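You operate a simulated robot arm through the tools that you are given. There is no shell and no other tool. Be economical: measure what you need, move in short steps, check, and stop when the job is done.

You run a simulated two-armed robot. Do the job below in one go: nothing can be reset, and whatever is moved stays where it is left.

TASK
Hold the blue tote on the top shelf of the trolley steady with one hand and put the steel plug with the smallest size on its label from the top shelf of the trolley in it with the other.

The check looks at the end state, three seconds after you hand in, the way a careful person would. Anything else that was tipped, shoved, dropped, spilled or broken makes it a failure.

THE ROBOT
Two 7-joint arms with two-finger parallel grippers on one trunk, on a base that drives. Base frame: it is fixed to the floor where the robot stands at the start and does not move with it; the origin is under the middle of the robot, x ahead of it, y to its left, z up; the surface under the hand at the start is at about z = 0.9. Readings come in m, degrees, newtons and seconds.
The left shoulder is at the start at [0.08, 0.131, 0.947], the right one opposite. With the tool pointing down near the work surface each hand reaches from about 0.38 to 0.84 m from the robot's upright axis, wherever it stands, measured 20 degrees to its own side. Payload 1.57 kg a hand.
The TCP of each hand is the grasp point between the finger pads, 0.03 m short of the fingertips. In the tool frame z runs along the fingers and y along their closing line. Largest opening 0.11 m; finger width 0.024, thickness 0.012; the body of the gripper, 0.048 by 0.112 m, starts 0.078 m behind the TCP.
Orientation is that of the tool frame in the base frame, as a unit quaternion [x, y, z, w]. With the fingers straight down and closing along the base's y, the tool's x points along the base's -x, its y along +y and its z along -z.

THE INTERFACE
- The arms move only by the tool servo_tool. It takes "left_increments", "right_increments" or both (then of equal length, played together; a hand with none holds still); each is a list of rows, each an object of numbers (a shift or turn left out is 0, a gripper value left out holds the last): "jaw": the opening, from 0 (shut) to 1 (fully open); "x", "y", "z": the shift along the tool's x, y, z in mm; "rx", "ry", "rz": the turn, a rotation vector about the tool's x, y, z in degrees. In form: [{"jaw": .., "x": .., "y": .., "z": .., "rx": .., "ry": .., "rz": ..}, ...]. A call has 1 to 10 rows; each row shifts and turns the commanded pose from where the row before left it, along the tool's axes as they then stand. Rows are played at 5 a second. More than 0.05 m and 8.6 degrees between two rows, or a gripper value outside its range, and nothing of the call is played. A pose out of reach is approached as far as the arm can. The call stops where the force on the tool passes 40 N (or 10 N more than at its start, if that is more) or the arm is blocked; 0.2 s more then pass. Each finger travels about 0.108 m/s and halts on what it meets, pressing with about 43 N; the grip force reading is that of the motor and also rises with nothing between the fingers. The clock runs only during rows and for 0.2 s after the last one: add rows that do not move to give the fingers time. It gives the time, the measured TCP pose, the force on the tool (base axes), the opening and the grip force at its end, in the units of the frame above (readings bear some noise), with the torque about the TCP (base axes, N m) and any sound that the robot's microphone picked up.
- Cameras (640 x 400 px; columns grow to the right, rows downward): "scene" is now at [-0.0484, -0.0174, 1.4263]; the picture's right is [-0.18, -0.98, 0.00], its down [-0.47, 0.09, -0.88] and it looks along [0.86, -0.16, -0.48] (base axes); focal length 264 px, centre (320, 200). "left" rides on the left gripper at [0.07, -0.016, -0.141] in its tool frame; the picture's right is [0.23, 0.97, 0.00], its down [-0.86, 0.20, -0.48] and it looks along [-0.47, 0.11, 0.88] (tool axes); focal length 222 px, centre (320, 200). "right" rides on the right gripper at [0.07, 0.016, -0.141] in its tool frame; the picture's right is [-0.23, 0.97, 0.00], its down [-0.86, -0.20, -0.48] and it looks along [-0.47, -0.11, 0.88] (tool axes); focal length 222 px, centre (320, 200). There is no depth. A picture from a camera that has moved, and an enlarged one, comes with that camera's place and axes in the base frame and with its lens.
- snapshot(camera): a new picture of that camera. No time passes.
- steer(legs): drives the robot by 1 to 6 legs, each [ahead, left, turn to the left] in m, m and degrees, along the robot's own axes; the way and the turn of a leg run together, so that a leg with both is an arc; at most 1.5 m and 180 degrees a leg. The arms and the cameras ride along, it lands a little off, and it stops where it bumps. It gives what a move gives.
- aim_head(pan, tilt): turns the head with the scene camera to pan (to the left, within 109 degrees either way) and tilt (down, from -29 to 69), counted from straight ahead of the robot. It gives what a move gives.
- enlarge(camera, box): a new picture of the part [left, top, right, bottom] of that camera's present view, enlarged. No time passes.
- finish_job(): hands the job in; it is judged then, once.

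Go step by step. Nothing tells you exact positions but the pictures and the camera data: compare them with the known pose of the tool, close in by small moves and look again before you grip or let go. The budget is 120 turns and 108 pictures, counting those below and the enlarged ones. Unless the task says otherwise, let go and move clear before handing in, and close with one line.

The tools are called after "Emit:" as a command line: name --argument value ..., lists and objects as JSON in quotes. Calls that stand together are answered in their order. servo_tool: Moves the arms, as the interface text tells. Its arguments: {"type":"object","properties":{"left_increments":{"type":"array"},"right_increments":{"type":"array"}},"required":[]} The other tools are called the same way: steer (legs) drives the base; aim_head (pan, tilt) turns the head that bears the scene camera; snapshot (camera) takes a picture; enlarge (camera, box) takes an enlarged picture of a part of a camera's view; finish_job () hands the job in.

At the start:

```text
time_s: 0.0
left_eef_pos: [0.6324, 0.151, 1.1721]
left_tool_rot: [0.0, 1.0, 0.0, 0.0]
left_ft_force: [-0.5, -0.6, 0.1]
left_ft_torque: [0.03, -0.02, -0.03]
left_gripper_width: 0.1101
left_finger_force: 0.0
right_eef_pos: [0.5827, -0.3035, 1.2012]
right_tool_rot: [0.0, 1.0, 0.0, 0.0]
right_ft_force: [-0.8, 0.2, 0.4]
right_ft_torque: [-0.02, -0.02, 0.02]
right_gripper_width: 0.1099
right_finger_force: 0.1
robot x, y, heading: [-0.0042, 0.0001, 0.2]
head pan, tilt: [-10.4, 28.7]
```

scene: 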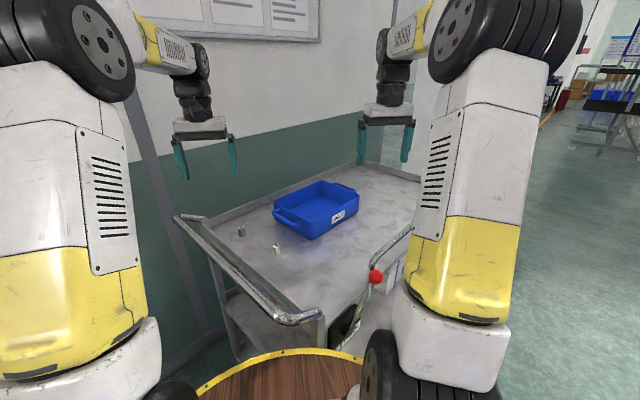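
right: 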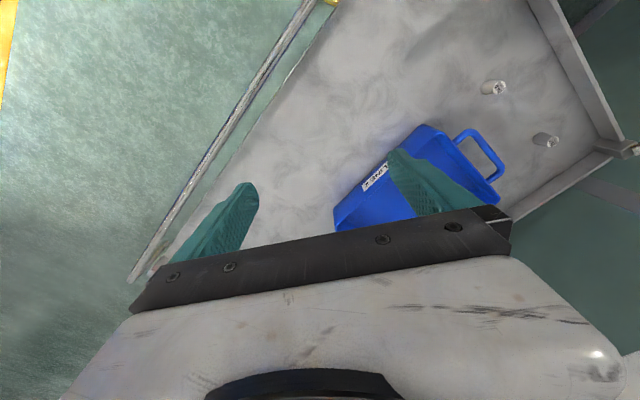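
left: 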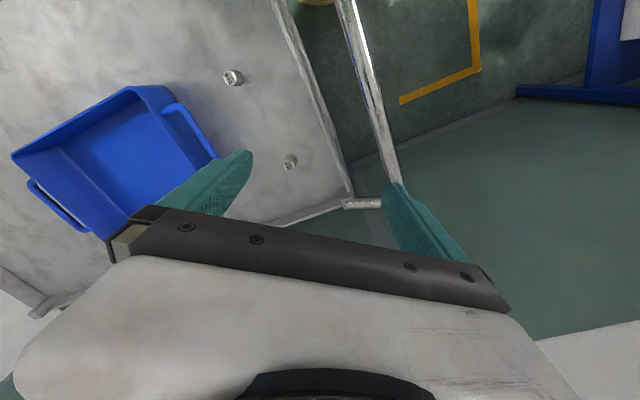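

I see the blue tote on the trolley and two small steel plugs to its left/near side. I'll enlarge to read the labels and locate everything.

Emit:
enlarge --camera "scene" --box '[200, 160, 400, 285]'

Emit:
enlarge --camera "left" --box '[200, 50, 328, 130]'

Emit:
enlarge --camera "right" --box '[450, 60, 610, 160]'

Emit:
enlarge --camera "left" --box '[240, 120, 368, 200]'

```text
3.20 times, centred on (300, 222) of scene
camera zoom: at [-0.0484, -0.0174, 1.4263], right [-0.18, -0.98, 0.0], down [-0.47, 0.09, -0.88], along [0.86, -0.16, -0.48], focal length 846 px, centre (384, 128)
```

zoom: 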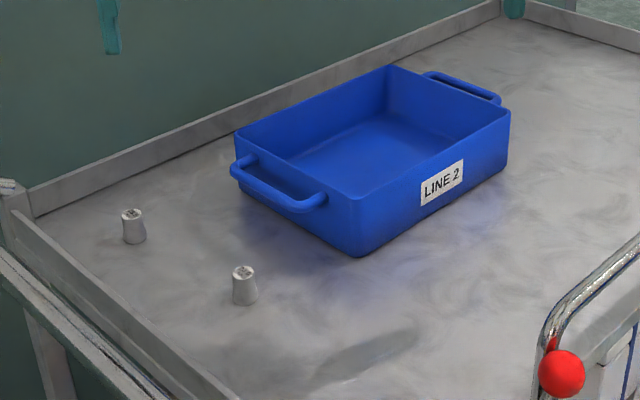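

```text
5.00 times, centred on (264, 90) of left
camera zoom: at [0.5638, 0.1341, 1.3138], right [-0.23, 0.97, 0.0], down [0.86, 0.2, 0.48], along [0.47, 0.11, -0.88], focal length 1111 px, centre (600, 750)
```

zoom: 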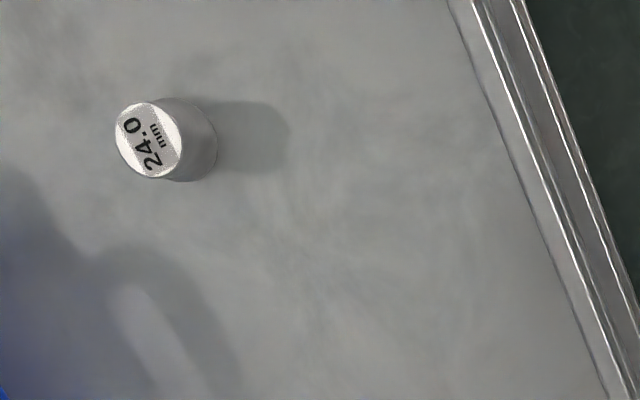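

```text
4.00 times, centred on (530, 110) of right
camera zoom: at [0.5127, -0.2863, 1.3414], right [0.23, 0.97, 0.0], down [0.86, -0.2, 0.48], along [0.47, -0.11, -0.88], focal length 888 px, centre (-520, 560)
```

zoom: 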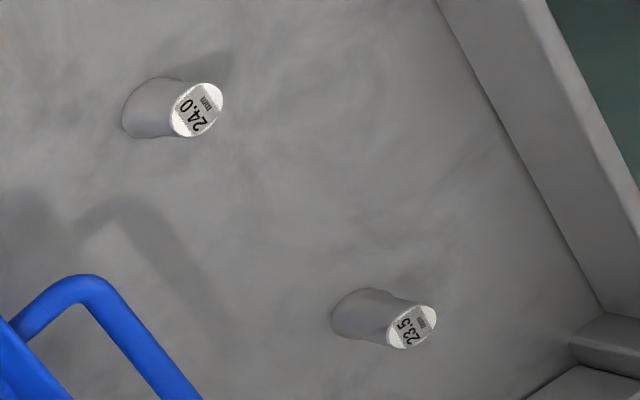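

```text
5.00 times, centred on (304, 160) of left
camera zoom: at [0.5638, 0.1341, 1.3138], right [-0.23, 0.97, 0.0], down [0.86, 0.2, 0.48], along [0.47, 0.11, -0.88], focal length 1111 px, centre (400, 400)
```

zoom: 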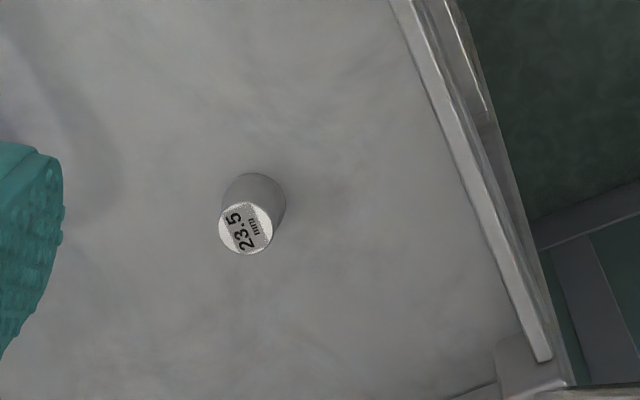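

The smallest plug is the 23.5 mm one, at about (0.714, 0.112), with its top at z≈0.925. The table is at z≈0.891. The tote centre is about (0.80, -0.17), with its rim at z≈0.965 and the near long wall running from (0.644,-0.122) to (0.80,-0.327). Next I move the right hand above that wall, turned to straddle it, and the left hand above the plug.

Emit:
servo_tool --right_increments '[{"x": -32, "y": 10, "z": 24, "jaw": 1}, {"x": -32, "y": 10, "z": 24}, {"x": -32, "y": 10, "z": 24}, {"x": -32, "y": 9, "z": 24}, {"x": -34, "y": 9, "z": 24}, {"rz": 7.5}, {"rz": 7.5}, {"rz": 7.5}, {"rz": 7.5}, {"rz": 7.5}]' --left_increments '[{"x": -20.5, "y": -10, "z": 27, "jaw": 0.65}, {"x": -20.5, "y": -10, "z": 27}, {"x": -20.5, "y": -10, "z": 27}, {"x": -20.5, "y": -9.5, "z": 27}, {}, {}, {}, {}, {}, {}]'

Emit:
servo_tool --right_increments '[{"rz": 7.6}, {"rz": 7.6}, {}]'

Emit:
snapshot --camera "scene"

Emit:
snapshot --camera "right"

Emit:
snapshot --camera "left"

```text
time_s: 2.2
left_eef_pos: [0.7129, 0.1097, 1.0651]
left_tool_rot: [0.0, 1.0, 0.0, 0.0]
left_ft_force: [0.3, 0.1, 0.5]
left_ft_torque: [-0.02, 0.01, 0.02]
left_gripper_width: 0.0713
left_finger_force: 0.2
right_eef_pos: [0.7446, -0.2552, 1.0813]
right_tool_rot: [0.322, 0.947, 0.0, 0.0]
right_ft_force: [-0.3, -0.2, 0.0]
right_ft_torque: [0.03, -0.02, 0.0]
right_gripper_width: 0.1098
right_finger_force: 0.0
robot x, y, heading: [0.0036, 0.0002, -0.1]
head pan, tilt: [-10.4, 28.7]
```

```text
time_s: 3.0
left_eef_pos: [0.7141, 0.1114, 1.0651]
left_tool_rot: [0.0, 1.0, 0.0, 0.0]
left_ft_force: [0.3, -0.7, -0.3]
left_ft_torque: [-0.02, -0.02, 0.05]
left_gripper_width: 0.0712
left_finger_force: 0.1
right_eef_pos: [0.7449, -0.2557, 1.0808]
right_tool_rot: [0.445, 0.896, 0.001, -0.001]
right_ft_force: [-0.5, -0.6, -0.6]
right_ft_torque: [0.02, 0.02, -0.01]
right_gripper_width: 0.1099
right_finger_force: 0.1
robot x, y, heading: [0.0009, -0.0035, 0.0]
head pan, tilt: [-10.4, 28.7]
```

```text
100 pictures are left
camera scene: at [-0.0483, -0.0174, 1.4263], right [-0.18, -0.98, 0.0], down [-0.47, 0.09, -0.88], along [0.86, -0.16, -0.48], focal length 264 px, centre (320, 200)
```

scene: 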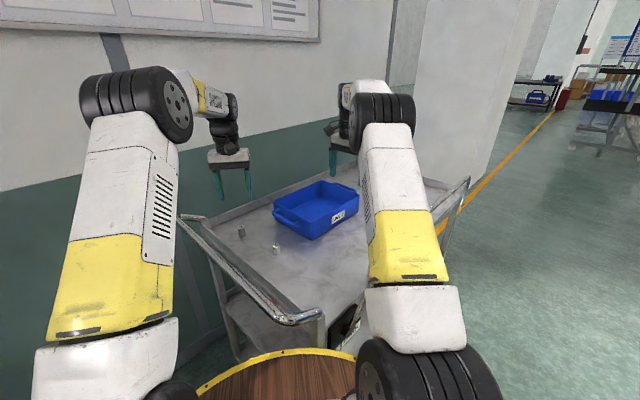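

```text
99 pictures are left
camera right: at [0.715, -0.1888, 1.2213], right [0.91, 0.41, 0.0], down [0.36, -0.8, 0.48], along [0.2, -0.44, -0.88], focal length 222 px, centre (320, 200)
```

right: 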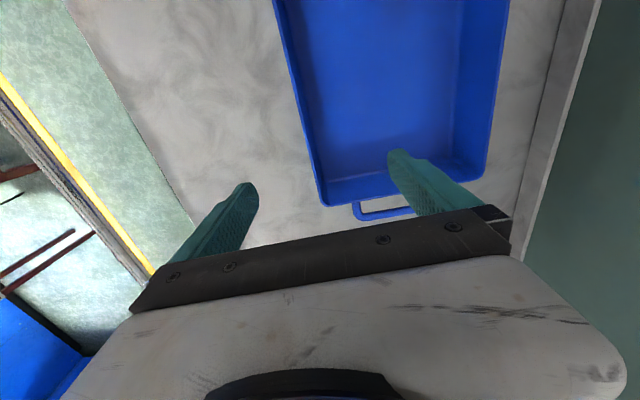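

```text
98 pictures are left
camera left: at [0.6448, 0.0944, 1.2059], right [-0.23, 0.97, 0.0], down [0.86, 0.2, 0.48], along [0.47, 0.11, -0.88], focal length 222 px, centre (320, 200)
```

left: 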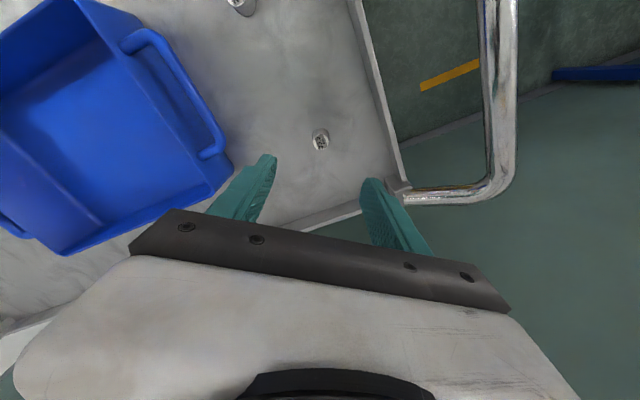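

The right hand straddles the near wall, with the wall about 10 mm off centre and the rim probably at z≈0.975. I'll correct part of that and lower the right hand to just above the rim. The left hand also goes down part way toward the plug.

Emit:
servo_tool --right_increments '[{"y": -9, "z": 20, "rz": 1.3}, {"z": 20}, {"z": 14}, {}]' --left_increments '[{"z": 25}, {"z": 25}, {"z": 25}, {}]'

Emit:
snapshot --camera "right"

Emit:
snapshot --camera "left"

Emit:
enlarge --camera "scene" --box '[200, 130, 400, 255]'

```text
time_s: 4.0
left_eef_pos: [0.7138, 0.1113, 0.9884]
left_tool_rot: [0.001, 1.0, 0.0, 0.0]
left_ft_force: [0.8, 0.0, -0.6]
left_ft_torque: [-0.01, 0.03, 0.03]
left_gripper_width: 0.0715
left_finger_force: 0.0
right_eef_pos: [0.7383, -0.2591, 1.0265]
right_tool_rot: [0.453, 0.891, 0.0, 0.0]
right_ft_force: [-0.4, 0.2, 0.5]
right_ft_torque: [0.01, -0.03, -0.02]
right_gripper_width: 0.1101
right_finger_force: 0.0
robot x, y, heading: [0.0007, 0.0, 0.1]
head pan, tilt: [-10.4, 28.7]
```

```text
97 pictures are left
camera right: at [0.71, -0.1935, 1.1668], right [0.92, 0.39, 0.0], down [0.34, -0.81, 0.48], along [0.19, -0.44, -0.88], focal length 222 px, centre (320, 200)
```

right: 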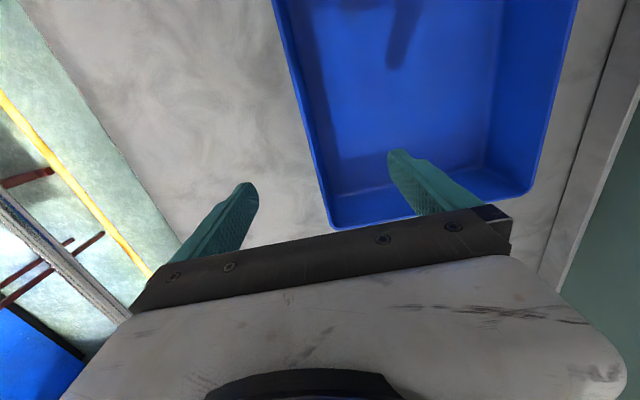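

```text
96 pictures are left
camera left: at [0.6453, 0.0956, 1.1299], right [-0.23, 0.97, 0.0], down [0.86, 0.2, 0.48], along [0.47, 0.11, -0.88], focal length 222 px, centre (320, 200)
```

left: 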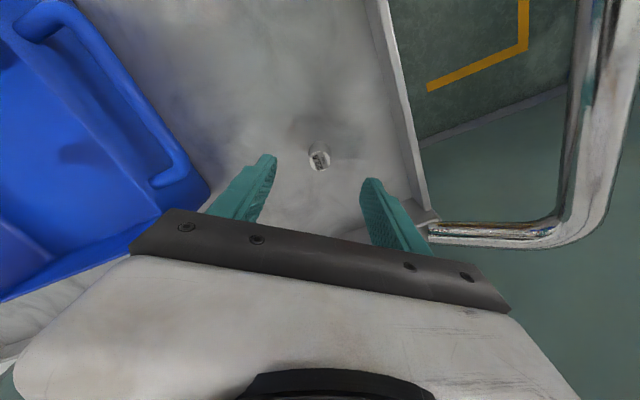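

```text
3.20 times, centred on (300, 192) of scene
camera zoom: at [-0.0484, -0.0174, 1.4263], right [-0.18, -0.98, 0.0], down [-0.47, 0.09, -0.88], along [0.86, -0.16, -0.48], focal length 846 px, centre (384, 224)
```

zoom: 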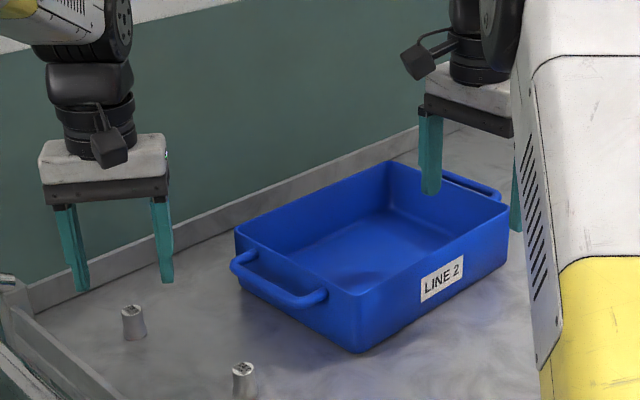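

The wall is now about 3 mm off centre for the right hand, and the plug is centred under the left hand. I'll lower the right hand over the wall and the left hand around the plug without gripping yet.

Emit:
servo_tool --right_increments '[{"y": -3, "z": 19}, {"z": 19}, {"z": 18}, {}]' --left_increments '[{"x": 1, "z": 20}, {"z": 20}, {"z": 20}, {}]'

Emit:
snapshot --camera "right"

Emit:
snapshot --camera "left"

Emit:
enlarge --camera "scene" --box '[200, 130, 400, 255]'

```text
time_s: 5.0
left_eef_pos: [0.7131, 0.1104, 0.9305]
left_tool_rot: [0.0, 1.0, 0.0, 0.0]
left_ft_force: [-2.3, 0.1, 5.3]
left_ft_torque: [0.01, 0.11, 0.04]
left_gripper_width: 0.0714
left_finger_force: 0.1
right_eef_pos: [0.7361, -0.2622, 0.9702]
right_tool_rot: [0.454, 0.891, 0.0, 0.0]
right_ft_force: [-0.3, 0.4, 0.7]
right_ft_torque: [0.0, 0.02, -0.01]
right_gripper_width: 0.11
right_finger_force: 0.1
robot x, y, heading: [0.0017, -0.0008, 0.1]
head pan, tilt: [-10.4, 28.7]
```

```text
94 pictures are left
camera right: at [0.7075, -0.1967, 1.111], right [0.92, 0.39, 0.0], down [0.34, -0.81, 0.48], along [0.19, -0.44, -0.88], focal length 222 px, centre (320, 200)
```

right: 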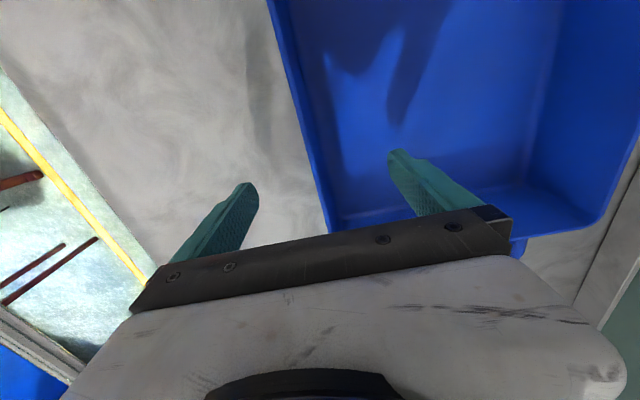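

```text
93 pictures are left
camera left: at [0.6444, 0.0945, 1.0711], right [-0.23, 0.97, 0.0], down [0.85, 0.2, 0.48], along [0.47, 0.11, -0.88], focal length 222 px, centre (320, 200)
```

left: 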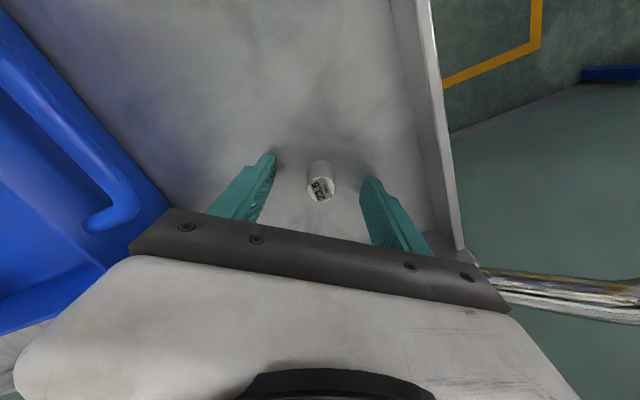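

```text
3.20 times, centred on (300, 192) of scene
camera zoom: at [-0.0486, -0.0174, 1.4263], right [-0.18, -0.98, 0.0], down [-0.47, 0.09, -0.88], along [0.86, -0.16, -0.48], focal length 846 px, centre (384, 224)
```

zoom: 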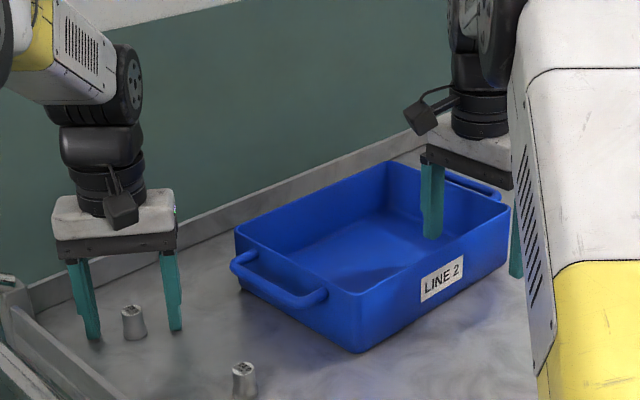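

The left fingertips are just touching the table at z≈0.90, so I'll raise that hand 4 mm. Then I'll close the right hand on the tote wall.

Emit:
servo_tool --left_increments '[{"z": -5}, {}, {}, {}, {}, {}]' --right_increments '[{"jaw": 0.4}, {"jaw": 0.2}, {"jaw": 0.1}, {"jaw": 0}, {}, {}]'

Emit:
snapshot --camera "right"

Emit:
enlarge --camera "scene" --box '[200, 130, 400, 255]'

```text
time_s: 6.4
left_eef_pos: [0.7134, 0.1102, 0.9343]
left_tool_rot: [0.0, 1.0, 0.001, 0.001]
left_ft_force: [-0.3, 0.3, -0.4]
left_ft_torque: [-0.01, 0.03, -0.01]
left_gripper_width: 0.0713
left_finger_force: 0.0
right_eef_pos: [0.7352, -0.2627, 0.9703]
right_tool_rot: [0.453, 0.891, 0.0, 0.001]
right_ft_force: [1.8, -0.1, 1.1]
right_ft_torque: [0.01, 0.02, 0.02]
right_gripper_width: 0.0038
right_finger_force: 24.0
robot x, y, heading: [0.0039, -0.0026, -0.0]
head pan, tilt: [-10.4, 28.7]
```

```text
91 pictures are left
camera right: at [0.7078, -0.1965, 1.1111], right [0.92, 0.39, 0.0], down [0.34, -0.81, 0.48], along [0.19, -0.44, -0.88], focal length 222 px, centre (320, 200)
```

right: 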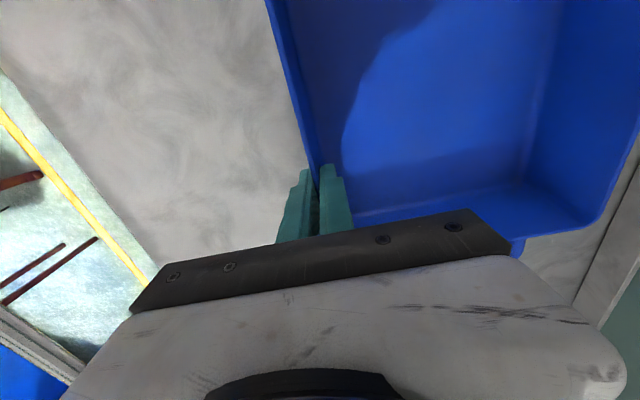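

```text
3.20 times, centred on (300, 192) of scene
camera zoom: at [-0.0483, -0.0174, 1.4263], right [-0.18, -0.98, 0.0], down [-0.47, 0.09, -0.88], along [0.86, -0.16, -0.48], focal length 846 px, centre (384, 224)
```

zoom: 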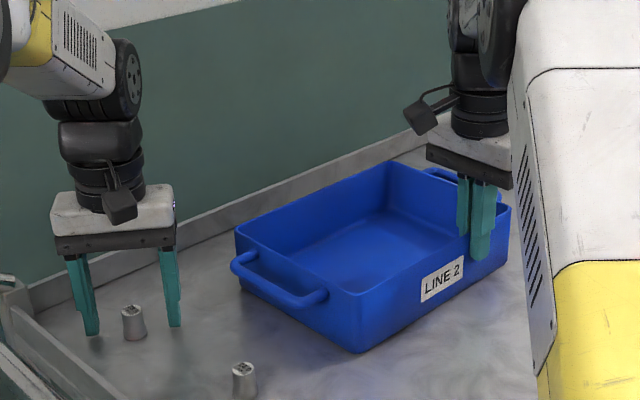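

The right hand has the tote wall in its grip and the tote didn't move. Next I grip the plug with the left hand.

Emit:
servo_tool --left_increments '[{"jaw": 0.35}, {"jaw": 0.15}, {"jaw": 0.1}, {"jaw": 0.1}, {}]'

Emit:
enlarge --camera "left" --box '[200, 110, 440, 260]'

```text
time_s: 7.6
left_eef_pos: [0.7134, 0.1115, 0.9343]
left_tool_rot: [0.0, 1.0, 0.0, 0.0]
left_ft_force: [0.5, -0.5, -0.9]
left_ft_torque: [-0.03, 0.01, -0.02]
left_gripper_width: 0.0225
left_finger_force: 34.7
right_eef_pos: [0.7367, -0.2637, 0.9708]
right_tool_rot: [0.453, 0.891, 0.0, 0.0]
right_ft_force: [0.7, 0.4, 0.6]
right_ft_torque: [-0.04, -0.05, 0.05]
right_gripper_width: 0.004
right_finger_force: 24.5
robot x, y, heading: [-0.0008, 0.0008, 0.0]
head pan, tilt: [-10.4, 28.7]
```

```text
2.67 times, centred on (320, 185) of left
camera zoom: at [0.6442, 0.0947, 1.0759], right [-0.23, 0.97, 0.0], down [0.86, 0.2, 0.48], along [0.47, 0.11, -0.88], focal length 592 px, centre (320, 240)
```

zoom: 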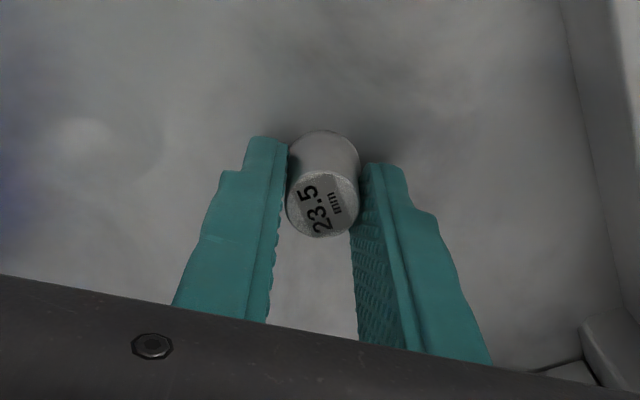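

The plug is gripped at 22.5 mm, so I'll lift it straight up and check.

Emit:
servo_tool --left_increments '[{"jaw": 0.0}, {"z": -10}, {"z": -30}, {"z": -40}, {"z": -40}, {}]'

Emit:
snapshot --camera "left"

Emit:
enlarge --camera "scene" --box '[200, 130, 400, 255]'

```text
time_s: 9.0
left_eef_pos: [0.7149, 0.1105, 1.0544]
left_tool_rot: [0.0, 1.0, 0.0, 0.0]
left_ft_force: [-0.2, -0.4, -0.1]
left_ft_torque: [0.0, -0.02, -0.03]
left_gripper_width: 0.0224
left_finger_force: 35.1
right_eef_pos: [0.7358, -0.2624, 0.9691]
right_tool_rot: [0.455, 0.891, 0.0, 0.001]
right_ft_force: [-0.6, -0.1, 1.8]
right_ft_torque: [-0.09, -0.14, -0.02]
right_gripper_width: 0.0038
right_finger_force: 24.0
robot x, y, heading: [0.0035, -0.0005, 0.1]
head pan, tilt: [-10.4, 28.7]
```

```text
88 pictures are left
camera left: at [0.645, 0.0952, 1.1958], right [-0.23, 0.97, 0.0], down [0.86, 0.2, 0.48], along [0.47, 0.11, -0.88], focal length 222 px, centre (320, 200)
```

left: 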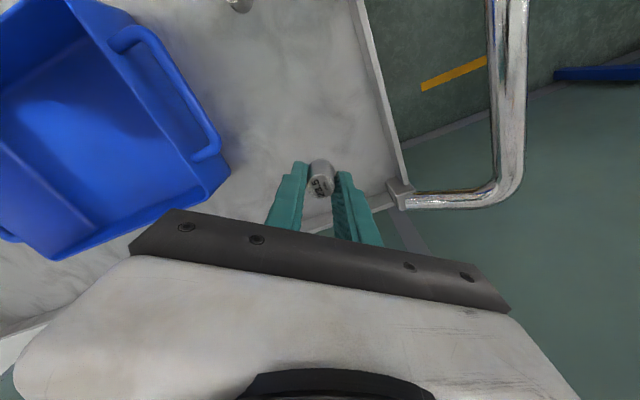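

```text
3.20 times, centred on (300, 192) of scene
camera zoom: at [-0.0484, -0.0173, 1.4263], right [-0.18, -0.98, 0.0], down [-0.47, 0.09, -0.88], along [0.86, -0.16, -0.48], focal length 846 px, centre (384, 224)
```

zoom: 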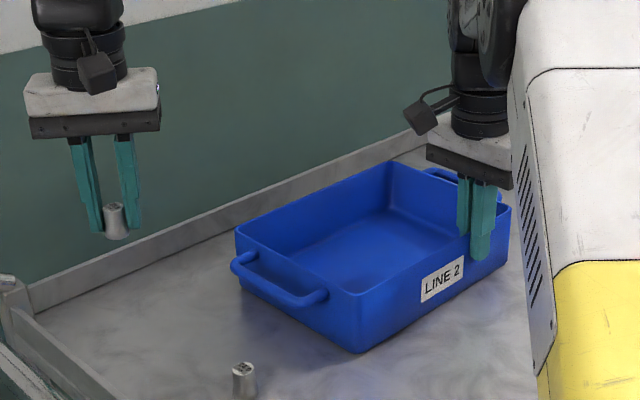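

The plug is held securely. I'll carry it over the left end of the tote, to about (0.775, -0.088), which keeps it clear of the right hand.

Emit:
servo_tool --left_increments '[{"z": -10, "x": -10, "y": -33}, {"x": -10, "y": -33}, {"x": -10, "y": -33}, {"x": -10, "y": -33}, {"x": -10, "y": -33}, {"x": -10, "y": -33}, {}, {}]'

Emit:
snapshot --camera "left"

Emit:
enlarge --camera "scene" --box '[200, 130, 400, 255]'

Emit:
snapshot --camera "right"

```text
time_s: 10.8
left_eef_pos: [0.7537, -0.0774, 1.0587]
left_tool_rot: [-0.001, 1.0, 0.001, 0.0]
left_ft_force: [0.2, -0.1, -1.2]
left_ft_torque: [-0.01, 0.02, -0.01]
left_gripper_width: 0.0224
left_finger_force: 35.3
left hand out of reach, approached as far as the arm can: row 6
right_eef_pos: [0.7359, -0.2621, 0.9712]
right_tool_rot: [0.454, 0.891, 0.0, 0.0]
right_ft_force: [0.1, 0.1, 1.0]
right_ft_torque: [-0.27, -0.15, -0.03]
right_gripper_width: 0.0039
right_finger_force: 24.6
robot x, y, heading: [0.0021, -0.0025, 0.1]
head pan, tilt: [-10.4, 28.7]
```

```text
86 pictures are left
camera left: at [0.6847, -0.0936, 1.2007], right [-0.23, 0.97, 0.0], down [0.86, 0.2, 0.48], along [0.47, 0.11, -0.88], focal length 222 px, centre (320, 200)
```

left: 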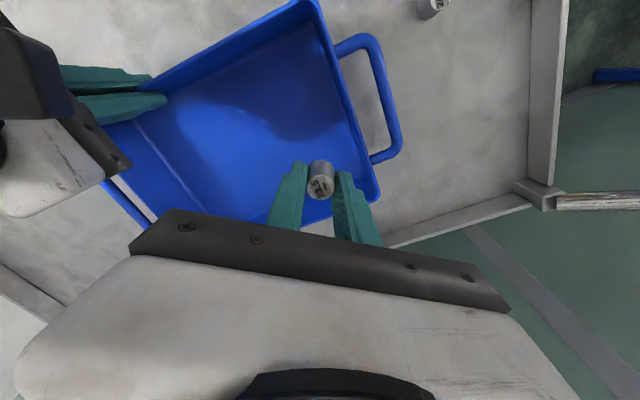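

```text
3.20 times, centred on (300, 192) of scene
camera zoom: at [-0.0484, -0.0173, 1.4263], right [-0.18, -0.98, 0.0], down [-0.47, 0.09, -0.88], along [0.86, -0.16, -0.48], focal length 846 px, centre (384, 224)
```

zoom: 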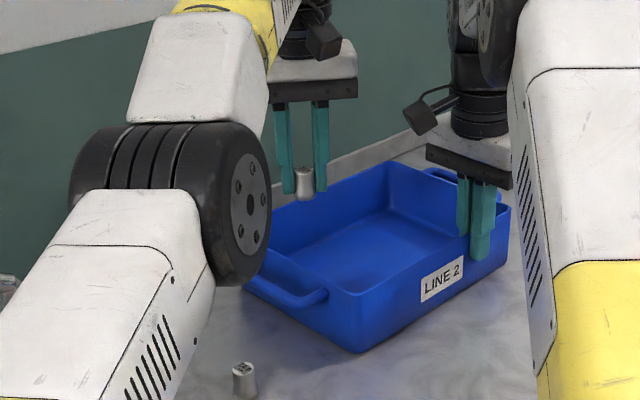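

```text
84 pictures are left
camera right: at [0.7077, -0.1963, 1.1111], right [0.92, 0.39, 0.0], down [0.34, -0.81, 0.48], along [0.19, -0.44, -0.88], focal length 222 px, centre (320, 200)
```

right: 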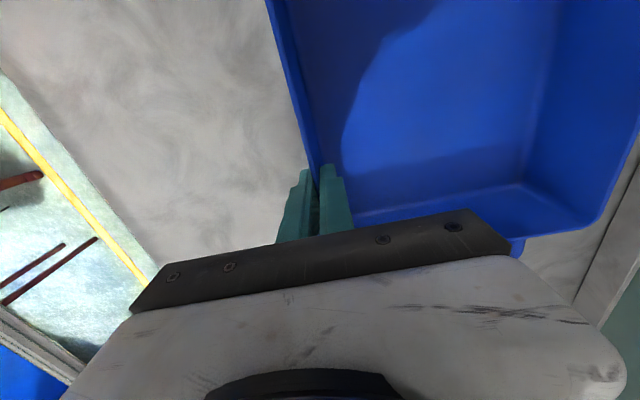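

The arm stopped near its reach limit, already over the tote. Lowering helps the reach, so I'll go down 20 mm while shifting slightly inward, still above the rim.

Emit:
servo_tool --left_increments '[{"z": 10, "y": -5}, {"z": 10, "y": -5}, {}, {}]'

Emit:
snapshot --camera "left"

```text
time_s: 11.8
left_eef_pos: [0.7547, -0.0895, 1.0388]
left_tool_rot: [0.0, 1.0, 0.001, -0.001]
left_ft_force: [-0.1, -0.3, -0.9]
left_ft_torque: [0.0, 0.02, 0.03]
left_gripper_width: 0.0225
left_finger_force: 34.6
right_eef_pos: [0.7356, -0.262, 0.9703]
right_tool_rot: [0.454, 0.891, -0.001, 0.0]
right_ft_force: [1.4, 1.3, 1.9]
right_ft_torque: [0.0, -0.08, 0.0]
right_gripper_width: 0.0037
right_finger_force: 24.3
robot x, y, heading: [-0.0008, 0.0033, -0.2]
head pan, tilt: [-10.4, 28.7]
```

```text
83 pictures are left
camera left: at [0.6856, -0.104, 1.181], right [-0.23, 0.97, 0.0], down [0.86, 0.2, 0.48], along [0.46, 0.11, -0.88], focal length 222 px, centre (320, 200)
```

left: 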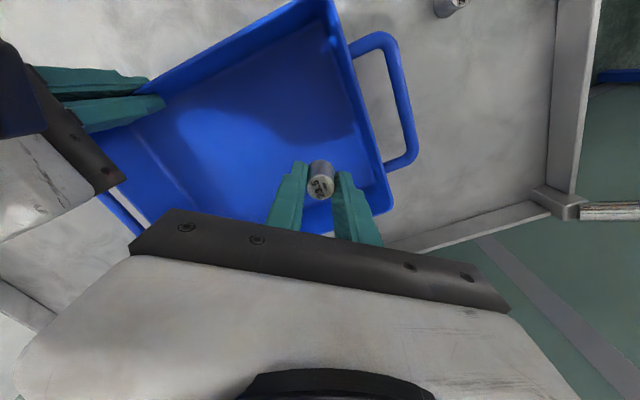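

The position is good, about 55 mm from the end wall. Lowering into the tote now.

Emit:
servo_tool --left_increments '[{"z": 20, "y": -3, "x": 2}, {"z": 20, "y": -2, "x": 1}, {"z": 20}, {"z": 20}, {}, {}]'

Emit:
snapshot --camera "left"

Emit:
enlarge --camera "scene" --box '[200, 130, 400, 255]'

Emit:
snapshot --camera "right"

```text
time_s: 13.2
left_eef_pos: [0.7671, -0.0993, 0.9632]
left_tool_rot: [0.0, 1.0, 0.0, -0.002]
left_ft_force: [-0.7, 0.9, -0.2]
left_ft_torque: [-0.04, -0.01, 0.02]
left_gripper_width: 0.0224
left_finger_force: 34.7
left hand out of reach, approached as far as the arm can: row 1, 2, 3, 4
right_eef_pos: [0.7371, -0.2627, 0.9713]
right_tool_rot: [0.455, 0.891, 0.001, 0.0]
right_ft_force: [-0.1, 0.9, 1.1]
right_ft_torque: [0.16, 0.04, 0.08]
right_gripper_width: 0.0039
right_finger_force: 24.6
robot x, y, heading: [0.0012, 0.0008, 0.0]
head pan, tilt: [-10.4, 28.7]
```

```text
82 pictures are left
camera left: at [0.6985, -0.1146, 1.1042], right [-0.23, 0.97, 0.0], down [0.86, 0.2, 0.48], along [0.46, 0.11, -0.88], focal length 222 px, centre (320, 200)
```

left: 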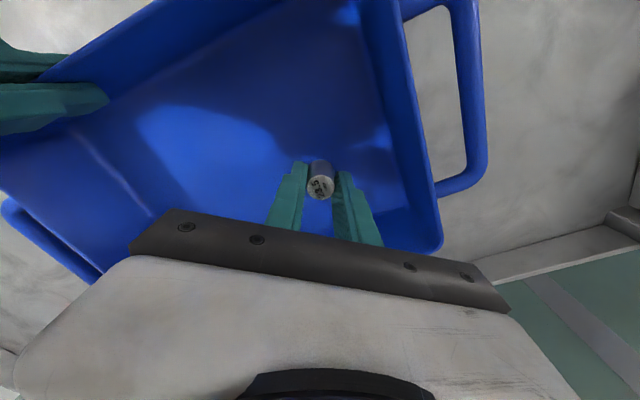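

```text
3.20 times, centred on (300, 192) of scene
camera zoom: at [-0.0484, -0.0174, 1.4263], right [-0.18, -0.98, 0.0], down [-0.47, 0.09, -0.88], along [0.86, -0.16, -0.48], focal length 846 px, centre (384, 224)
```

zoom: 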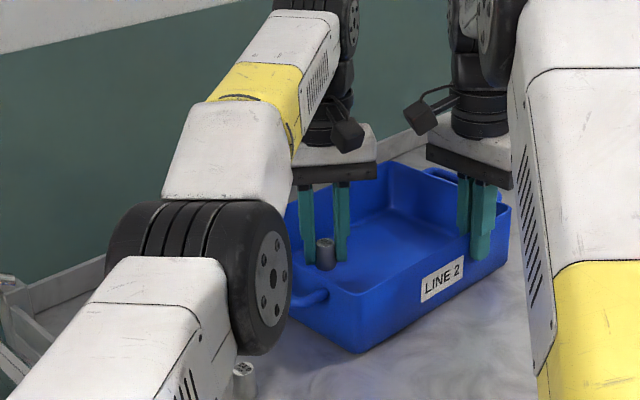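

```text
80 pictures are left
camera right: at [0.7077, -0.1966, 1.1111], right [0.92, 0.39, 0.0], down [0.34, -0.81, 0.48], along [0.19, -0.44, -0.88], focal length 222 px, centre (320, 200)
```

right: 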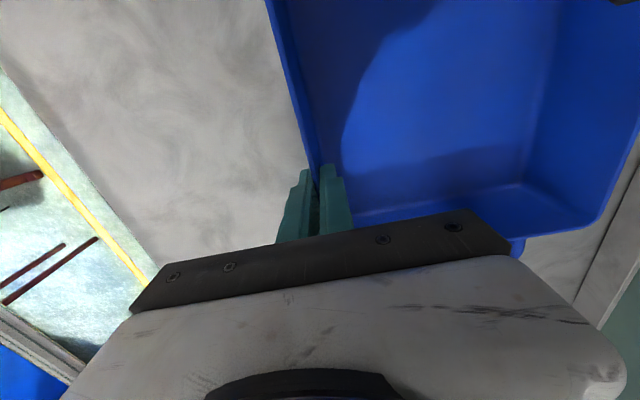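

The plug hangs about 25 mm above the tote floor with clearance all round. I'll lower it in smaller steps, watching the force and the elbow near the other plug.

Emit:
servo_tool --left_increments '[{"z": 8}, {"z": 8}, {}, {}]'

Emit:
enlarge --camera "scene" --box '[200, 130, 400, 255]'

Emit:
snapshot --camera "scene"

```text
time_s: 14.2
left_eef_pos: [0.7692, -0.1002, 0.9458]
left_tool_rot: [0.0, 1.0, 0.001, -0.001]
left_ft_force: [0.2, -0.5, -0.8]
left_ft_torque: [-0.01, 0.0, 0.02]
left_gripper_width: 0.022
left_finger_force: 35.1
right_eef_pos: [0.7362, -0.2633, 0.9705]
right_tool_rot: [0.454, 0.891, 0.0, 0.0]
right_ft_force: [-0.9, 0.2, 1.5]
right_ft_torque: [0.1, 0.03, 0.06]
right_gripper_width: 0.0038
right_finger_force: 24.2
robot x, y, heading: [0.0005, -0.0018, -0.1]
head pan, tilt: [-10.4, 28.7]
```

```text
3.20 times, centred on (300, 192) of scene
camera zoom: at [-0.0484, -0.0174, 1.4263], right [-0.18, -0.98, 0.0], down [-0.47, 0.09, -0.88], along [0.86, -0.16, -0.48], focal length 846 px, centre (384, 224)
```

zoom: 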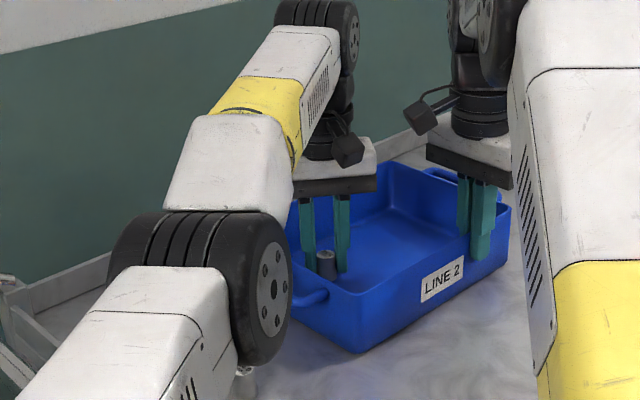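

```text
78 pictures are left
camera scene: at [-0.0484, -0.0174, 1.4263], right [-0.18, -0.98, 0.0], down [-0.47, 0.09, -0.88], along [0.86, -0.16, -0.48], focal length 264 px, centre (320, 200)
```

scene: 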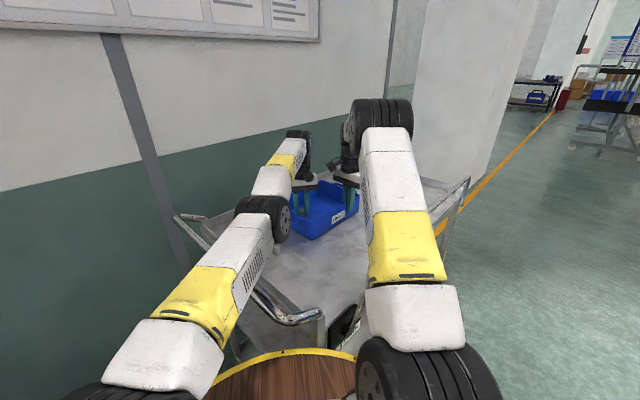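

The elbow is well above the other plug. I'll lower the last few millimetres until I feel the tote floor.

Emit:
servo_tool --left_increments '[{"z": 3}, {"z": 2}, {}, {}]'

Emit:
enlarge --camera "scene" --box '[270, 170, 350, 220]'

```text
time_s: 15.2
left_eef_pos: [0.7706, -0.1003, 0.9414]
left_tool_rot: [0.0, 1.0, 0.0, -0.001]
left_ft_force: [-0.2, -0.1, -0.6]
left_ft_torque: [0.03, 0.03, 0.01]
left_gripper_width: 0.0225
left_finger_force: 34.7
right_eef_pos: [0.7349, -0.263, 0.9716]
right_tool_rot: [0.454, 0.891, 0.001, 0.0]
right_ft_force: [-0.9, -0.3, 1.3]
right_ft_torque: [-0.02, -0.04, 0.01]
right_gripper_width: 0.0039
right_finger_force: 24.7
robot x, y, heading: [0.002, 0.0031, 0.1]
head pan, tilt: [-10.4, 28.7]
```

```text
8.00 times, centred on (310, 195) of scene
camera zoom: at [-0.0484, -0.0174, 1.4263], right [-0.18, -0.98, 0.0], down [-0.47, 0.09, -0.88], along [0.86, -0.16, -0.48], focal length 2116 px, centre (400, 240)
```

zoom: 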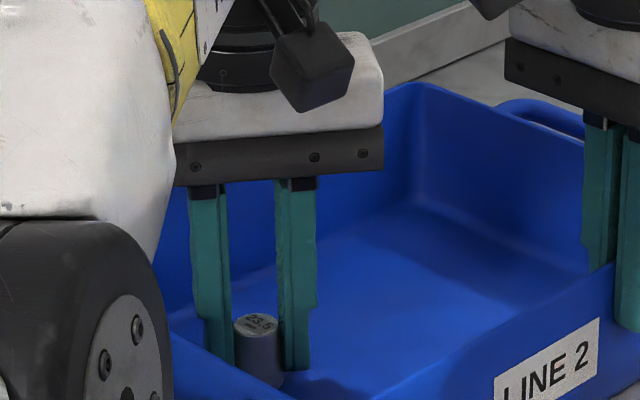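

Emit:
servo_tool --left_increments '[{"z": 2}, {"z": 1}, {}, {}]'

```text
time_s: 16.2
left_eef_pos: [0.7705, -0.1004, 0.9401]
left_tool_rot: [0.0, 1.0, 0.0, -0.001]
left_ft_force: [0.5, -0.3, 1.1]
left_ft_torque: [-0.06, -0.04, 0.0]
left_gripper_width: 0.0226
left_finger_force: 35.1
right_eef_pos: [0.7362, -0.2631, 0.9707]
right_tool_rot: [0.454, 0.891, 0.0, 0.0]
right_ft_force: [0.5, -0.5, 1.3]
right_ft_torque: [0.0, 0.0, 0.05]
right_gripper_width: 0.004
right_finger_force: 25.2
robot x, y, heading: [-0.0001, 0.0019, -0.2]
head pan, tilt: [-10.4, 28.7]
```

Emit:
servo_tool --left_increments '[{"z": 1}, {"z": 0.5}, {}]'

```text
time_s: 17.0
left_eef_pos: [0.771, -0.0998, 0.9386]
left_tool_rot: [0.0, 1.0, 0.0, 0.001]
left_ft_force: [-3.2, 1.4, 19.3]
left_ft_torque: [0.04, 0.16, -0.06]
left_gripper_width: 0.0222
left_finger_force: 35.4
right_eef_pos: [0.7355, -0.2622, 0.9705]
right_tool_rot: [0.454, 0.891, 0.001, 0.0]
right_ft_force: [3.4, -0.1, 0.3]
right_ft_torque: [0.23, 0.15, -0.12]
right_gripper_width: 0.0039
right_finger_force: 25.0
robot x, y, heading: [-0.0004, -0.0022, 0.4]
head pan, tilt: [-10.4, 28.7]
```

The plug now rests on the tote floor, shown by the 19 N contact force. I'll ease off slightly and open the fingers in small steps.

Emit:
servo_tool --left_increments '[{"z": -1}, {"jaw": 0.2}, {"jaw": 0.25}, {"jaw": 0.32}, {"jaw": 0.4}, {}, {}]'

Emit:
enlarge --camera "left" --box '[200, 110, 440, 260]'

```text
time_s: 18.6
left_eef_pos: [0.7716, -0.1004, 0.9376]
left_tool_rot: [0.0, 1.0, 0.0, -0.001]
left_ft_force: [0.2, -0.4, -0.8]
left_ft_torque: [-0.03, 0.04, -0.02]
left_gripper_width: 0.0442
left_finger_force: 0.1
right_eef_pos: [0.7371, -0.263, 0.9706]
right_tool_rot: [0.453, 0.891, 0.0, -0.001]
right_ft_force: [-0.7, -1.3, 0.8]
right_ft_torque: [0.61, 0.44, 0.08]
right_gripper_width: 0.004
right_finger_force: 24.3
robot x, y, heading: [-0.0008, 0.0012, 0.1]
head pan, tilt: [-10.4, 28.7]
```

```text
2.67 times, centred on (320, 185) of left
camera zoom: at [0.7018, -0.1158, 1.0787], right [-0.23, 0.97, 0.0], down [0.86, 0.2, 0.48], along [0.46, 0.11, -0.88], focal length 592 px, centre (320, 240)
```

zoom: 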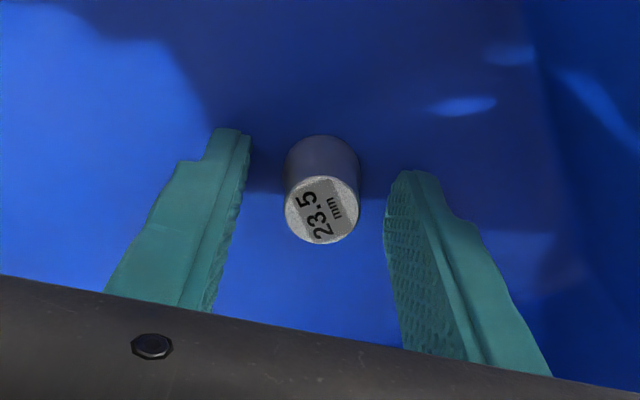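

The plug stands upright and free in the tote. Now I raise the left hand straight up, then move it clear.

Emit:
servo_tool --left_increments '[{"z": -15}, {"z": -20}, {"z": -20}, {"z": -25, "x": 5}, {"z": -25, "x": 5}, {"z": -10, "x": 6}, {}]'

Emit:
servo_tool --left_increments '[{"y": 35, "x": 8}, {"y": 35, "x": 8}, {"y": 35, "x": 8}, {"y": 35, "x": 8, "z": -20}, {"y": 35, "x": 8, "z": -20}, {"y": 20, "z": -20}, {}]'

Emit:
enlarge --camera "scene" --box '[200, 130, 400, 255]'

```text
time_s: 20.2
left_eef_pos: [0.7468, -0.0991, 1.0517]
left_tool_rot: [0.0, 1.0, 0.001, -0.002]
left_ft_force: [0.0, -0.4, 0.2]
left_ft_torque: [0.01, 0.0, 0.01]
left_gripper_width: 0.0438
left_finger_force: 0.2
left hand out of reach, approached as far as the arm can: row 3, 5
right_eef_pos: [0.7362, -0.263, 0.9703]
right_tool_rot: [0.454, 0.891, 0.0, 0.001]
right_ft_force: [0.0, -0.8, 2.5]
right_ft_torque: [0.12, 0.14, -0.03]
right_gripper_width: 0.0039
right_finger_force: 25.0
robot x, y, heading: [0.0001, 0.0016, -0.1]
head pan, tilt: [-10.4, 28.7]
```

```text
time_s: 21.8
left_eef_pos: [0.7664, 0.0828, 1.1319]
left_tool_rot: [0.0, 1.0, 0.0, 0.0]
left_ft_force: [-0.1, 1.2, 1.2]
left_ft_torque: [0.01, 0.01, -0.01]
left_gripper_width: 0.044
left_finger_force: 0.0
left hand out of reach, approached as far as the arm can: row 1, 2, 3, 4, 5
right_eef_pos: [0.7355, -0.2618, 0.971]
right_tool_rot: [0.454, 0.891, 0.0, 0.0]
right_ft_force: [-1.9, 0.1, 2.2]
right_ft_torque: [-0.27, -0.3, 0.0]
right_gripper_width: 0.0039
right_finger_force: 25.0
robot x, y, heading: [-0.0029, 0.001, -0.0]
head pan, tilt: [-10.4, 28.7]
```

```text
3.20 times, centred on (300, 192) of scene
camera zoom: at [-0.0485, -0.0174, 1.4263], right [-0.18, -0.98, 0.0], down [-0.47, 0.09, -0.88], along [0.86, -0.16, -0.48], focal length 846 px, centre (384, 224)
```

zoom: 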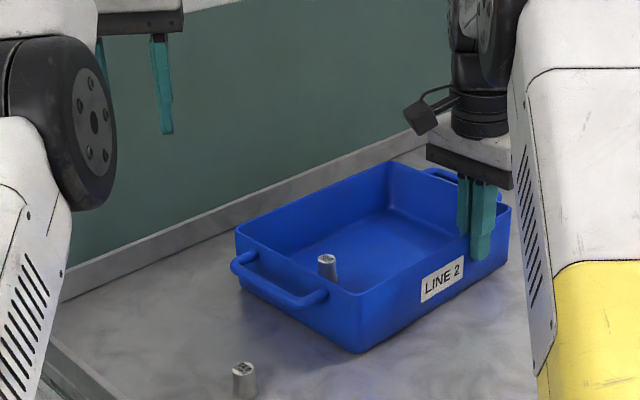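

The plug is upright in the tote and the other plug is untouched. Now I open the right hand and lift it clear.

Emit:
servo_tool --right_increments '[{"jaw": 0.1}, {"jaw": 0.3}, {"jaw": 0.5}, {}, {"z": -20}, {"z": -30}, {"z": -30}, {"z": -40}, {}]'

Emit:
snapshot --camera "right"

Emit:
enlarge --camera "scene" --box '[200, 130, 400, 255]'

```text
time_s: 23.8
left_eef_pos: [0.7668, 0.0823, 1.1297]
left_tool_rot: [0.0, 1.0, 0.001, 0.0]
left_ft_force: [-0.1, 0.9, -0.5]
left_ft_torque: [-0.02, 0.01, 0.01]
left_gripper_width: 0.0441
left_finger_force: 0.0
right_eef_pos: [0.736, -0.2617, 1.0914]
right_tool_rot: [0.453, 0.891, 0.0, 0.0]
right_ft_force: [-0.7, 0.1, -0.1]
right_ft_torque: [-0.02, 0.01, -0.01]
right_gripper_width: 0.0553
right_finger_force: 0.0
robot x, y, heading: [0.0028, 0.0033, 0.2]
head pan, tilt: [-10.4, 28.7]
```

```text
74 pictures are left
camera right: at [0.7075, -0.1956, 1.2325], right [0.92, 0.39, 0.0], down [0.34, -0.81, 0.48], along [0.19, -0.44, -0.88], focal length 222 px, centre (320, 200)
```

right: 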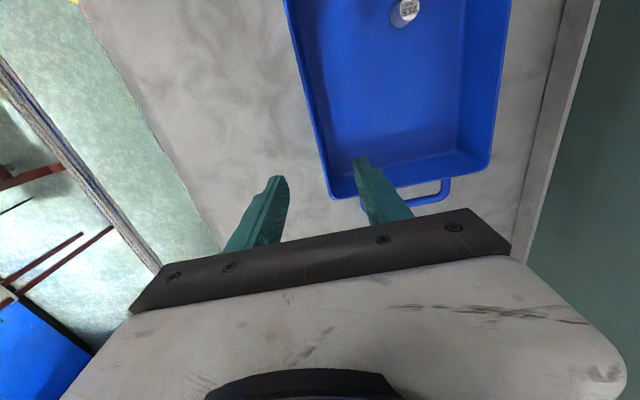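

```text
3.20 times, centred on (300, 192) of scene
camera zoom: at [-0.0483, -0.0174, 1.4263], right [-0.18, -0.98, 0.0], down [-0.47, 0.09, -0.88], along [0.86, -0.16, -0.48], focal length 846 px, centre (384, 224)
```

zoom: 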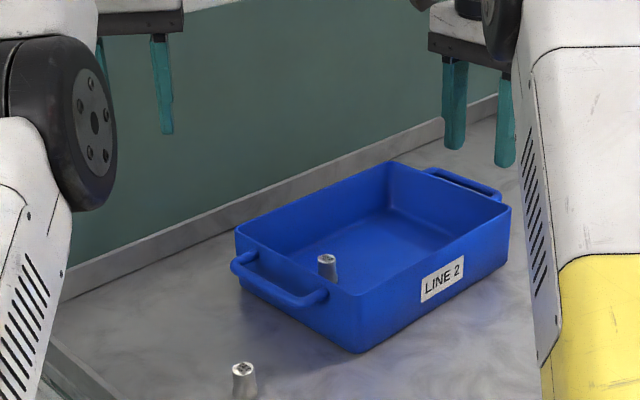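

Both hands are clear. The 23.5 mm plug stands in the tote, and the tote and the 24.0 mm plug are where they were, so I'm handing in.

Emit:
finish_job

```text
The job is handed in.
```

I held the blue tote with the right hand and put the 23.5 mm plug, the smallest on the shelf, upright in it with the left; nothing else was moved.
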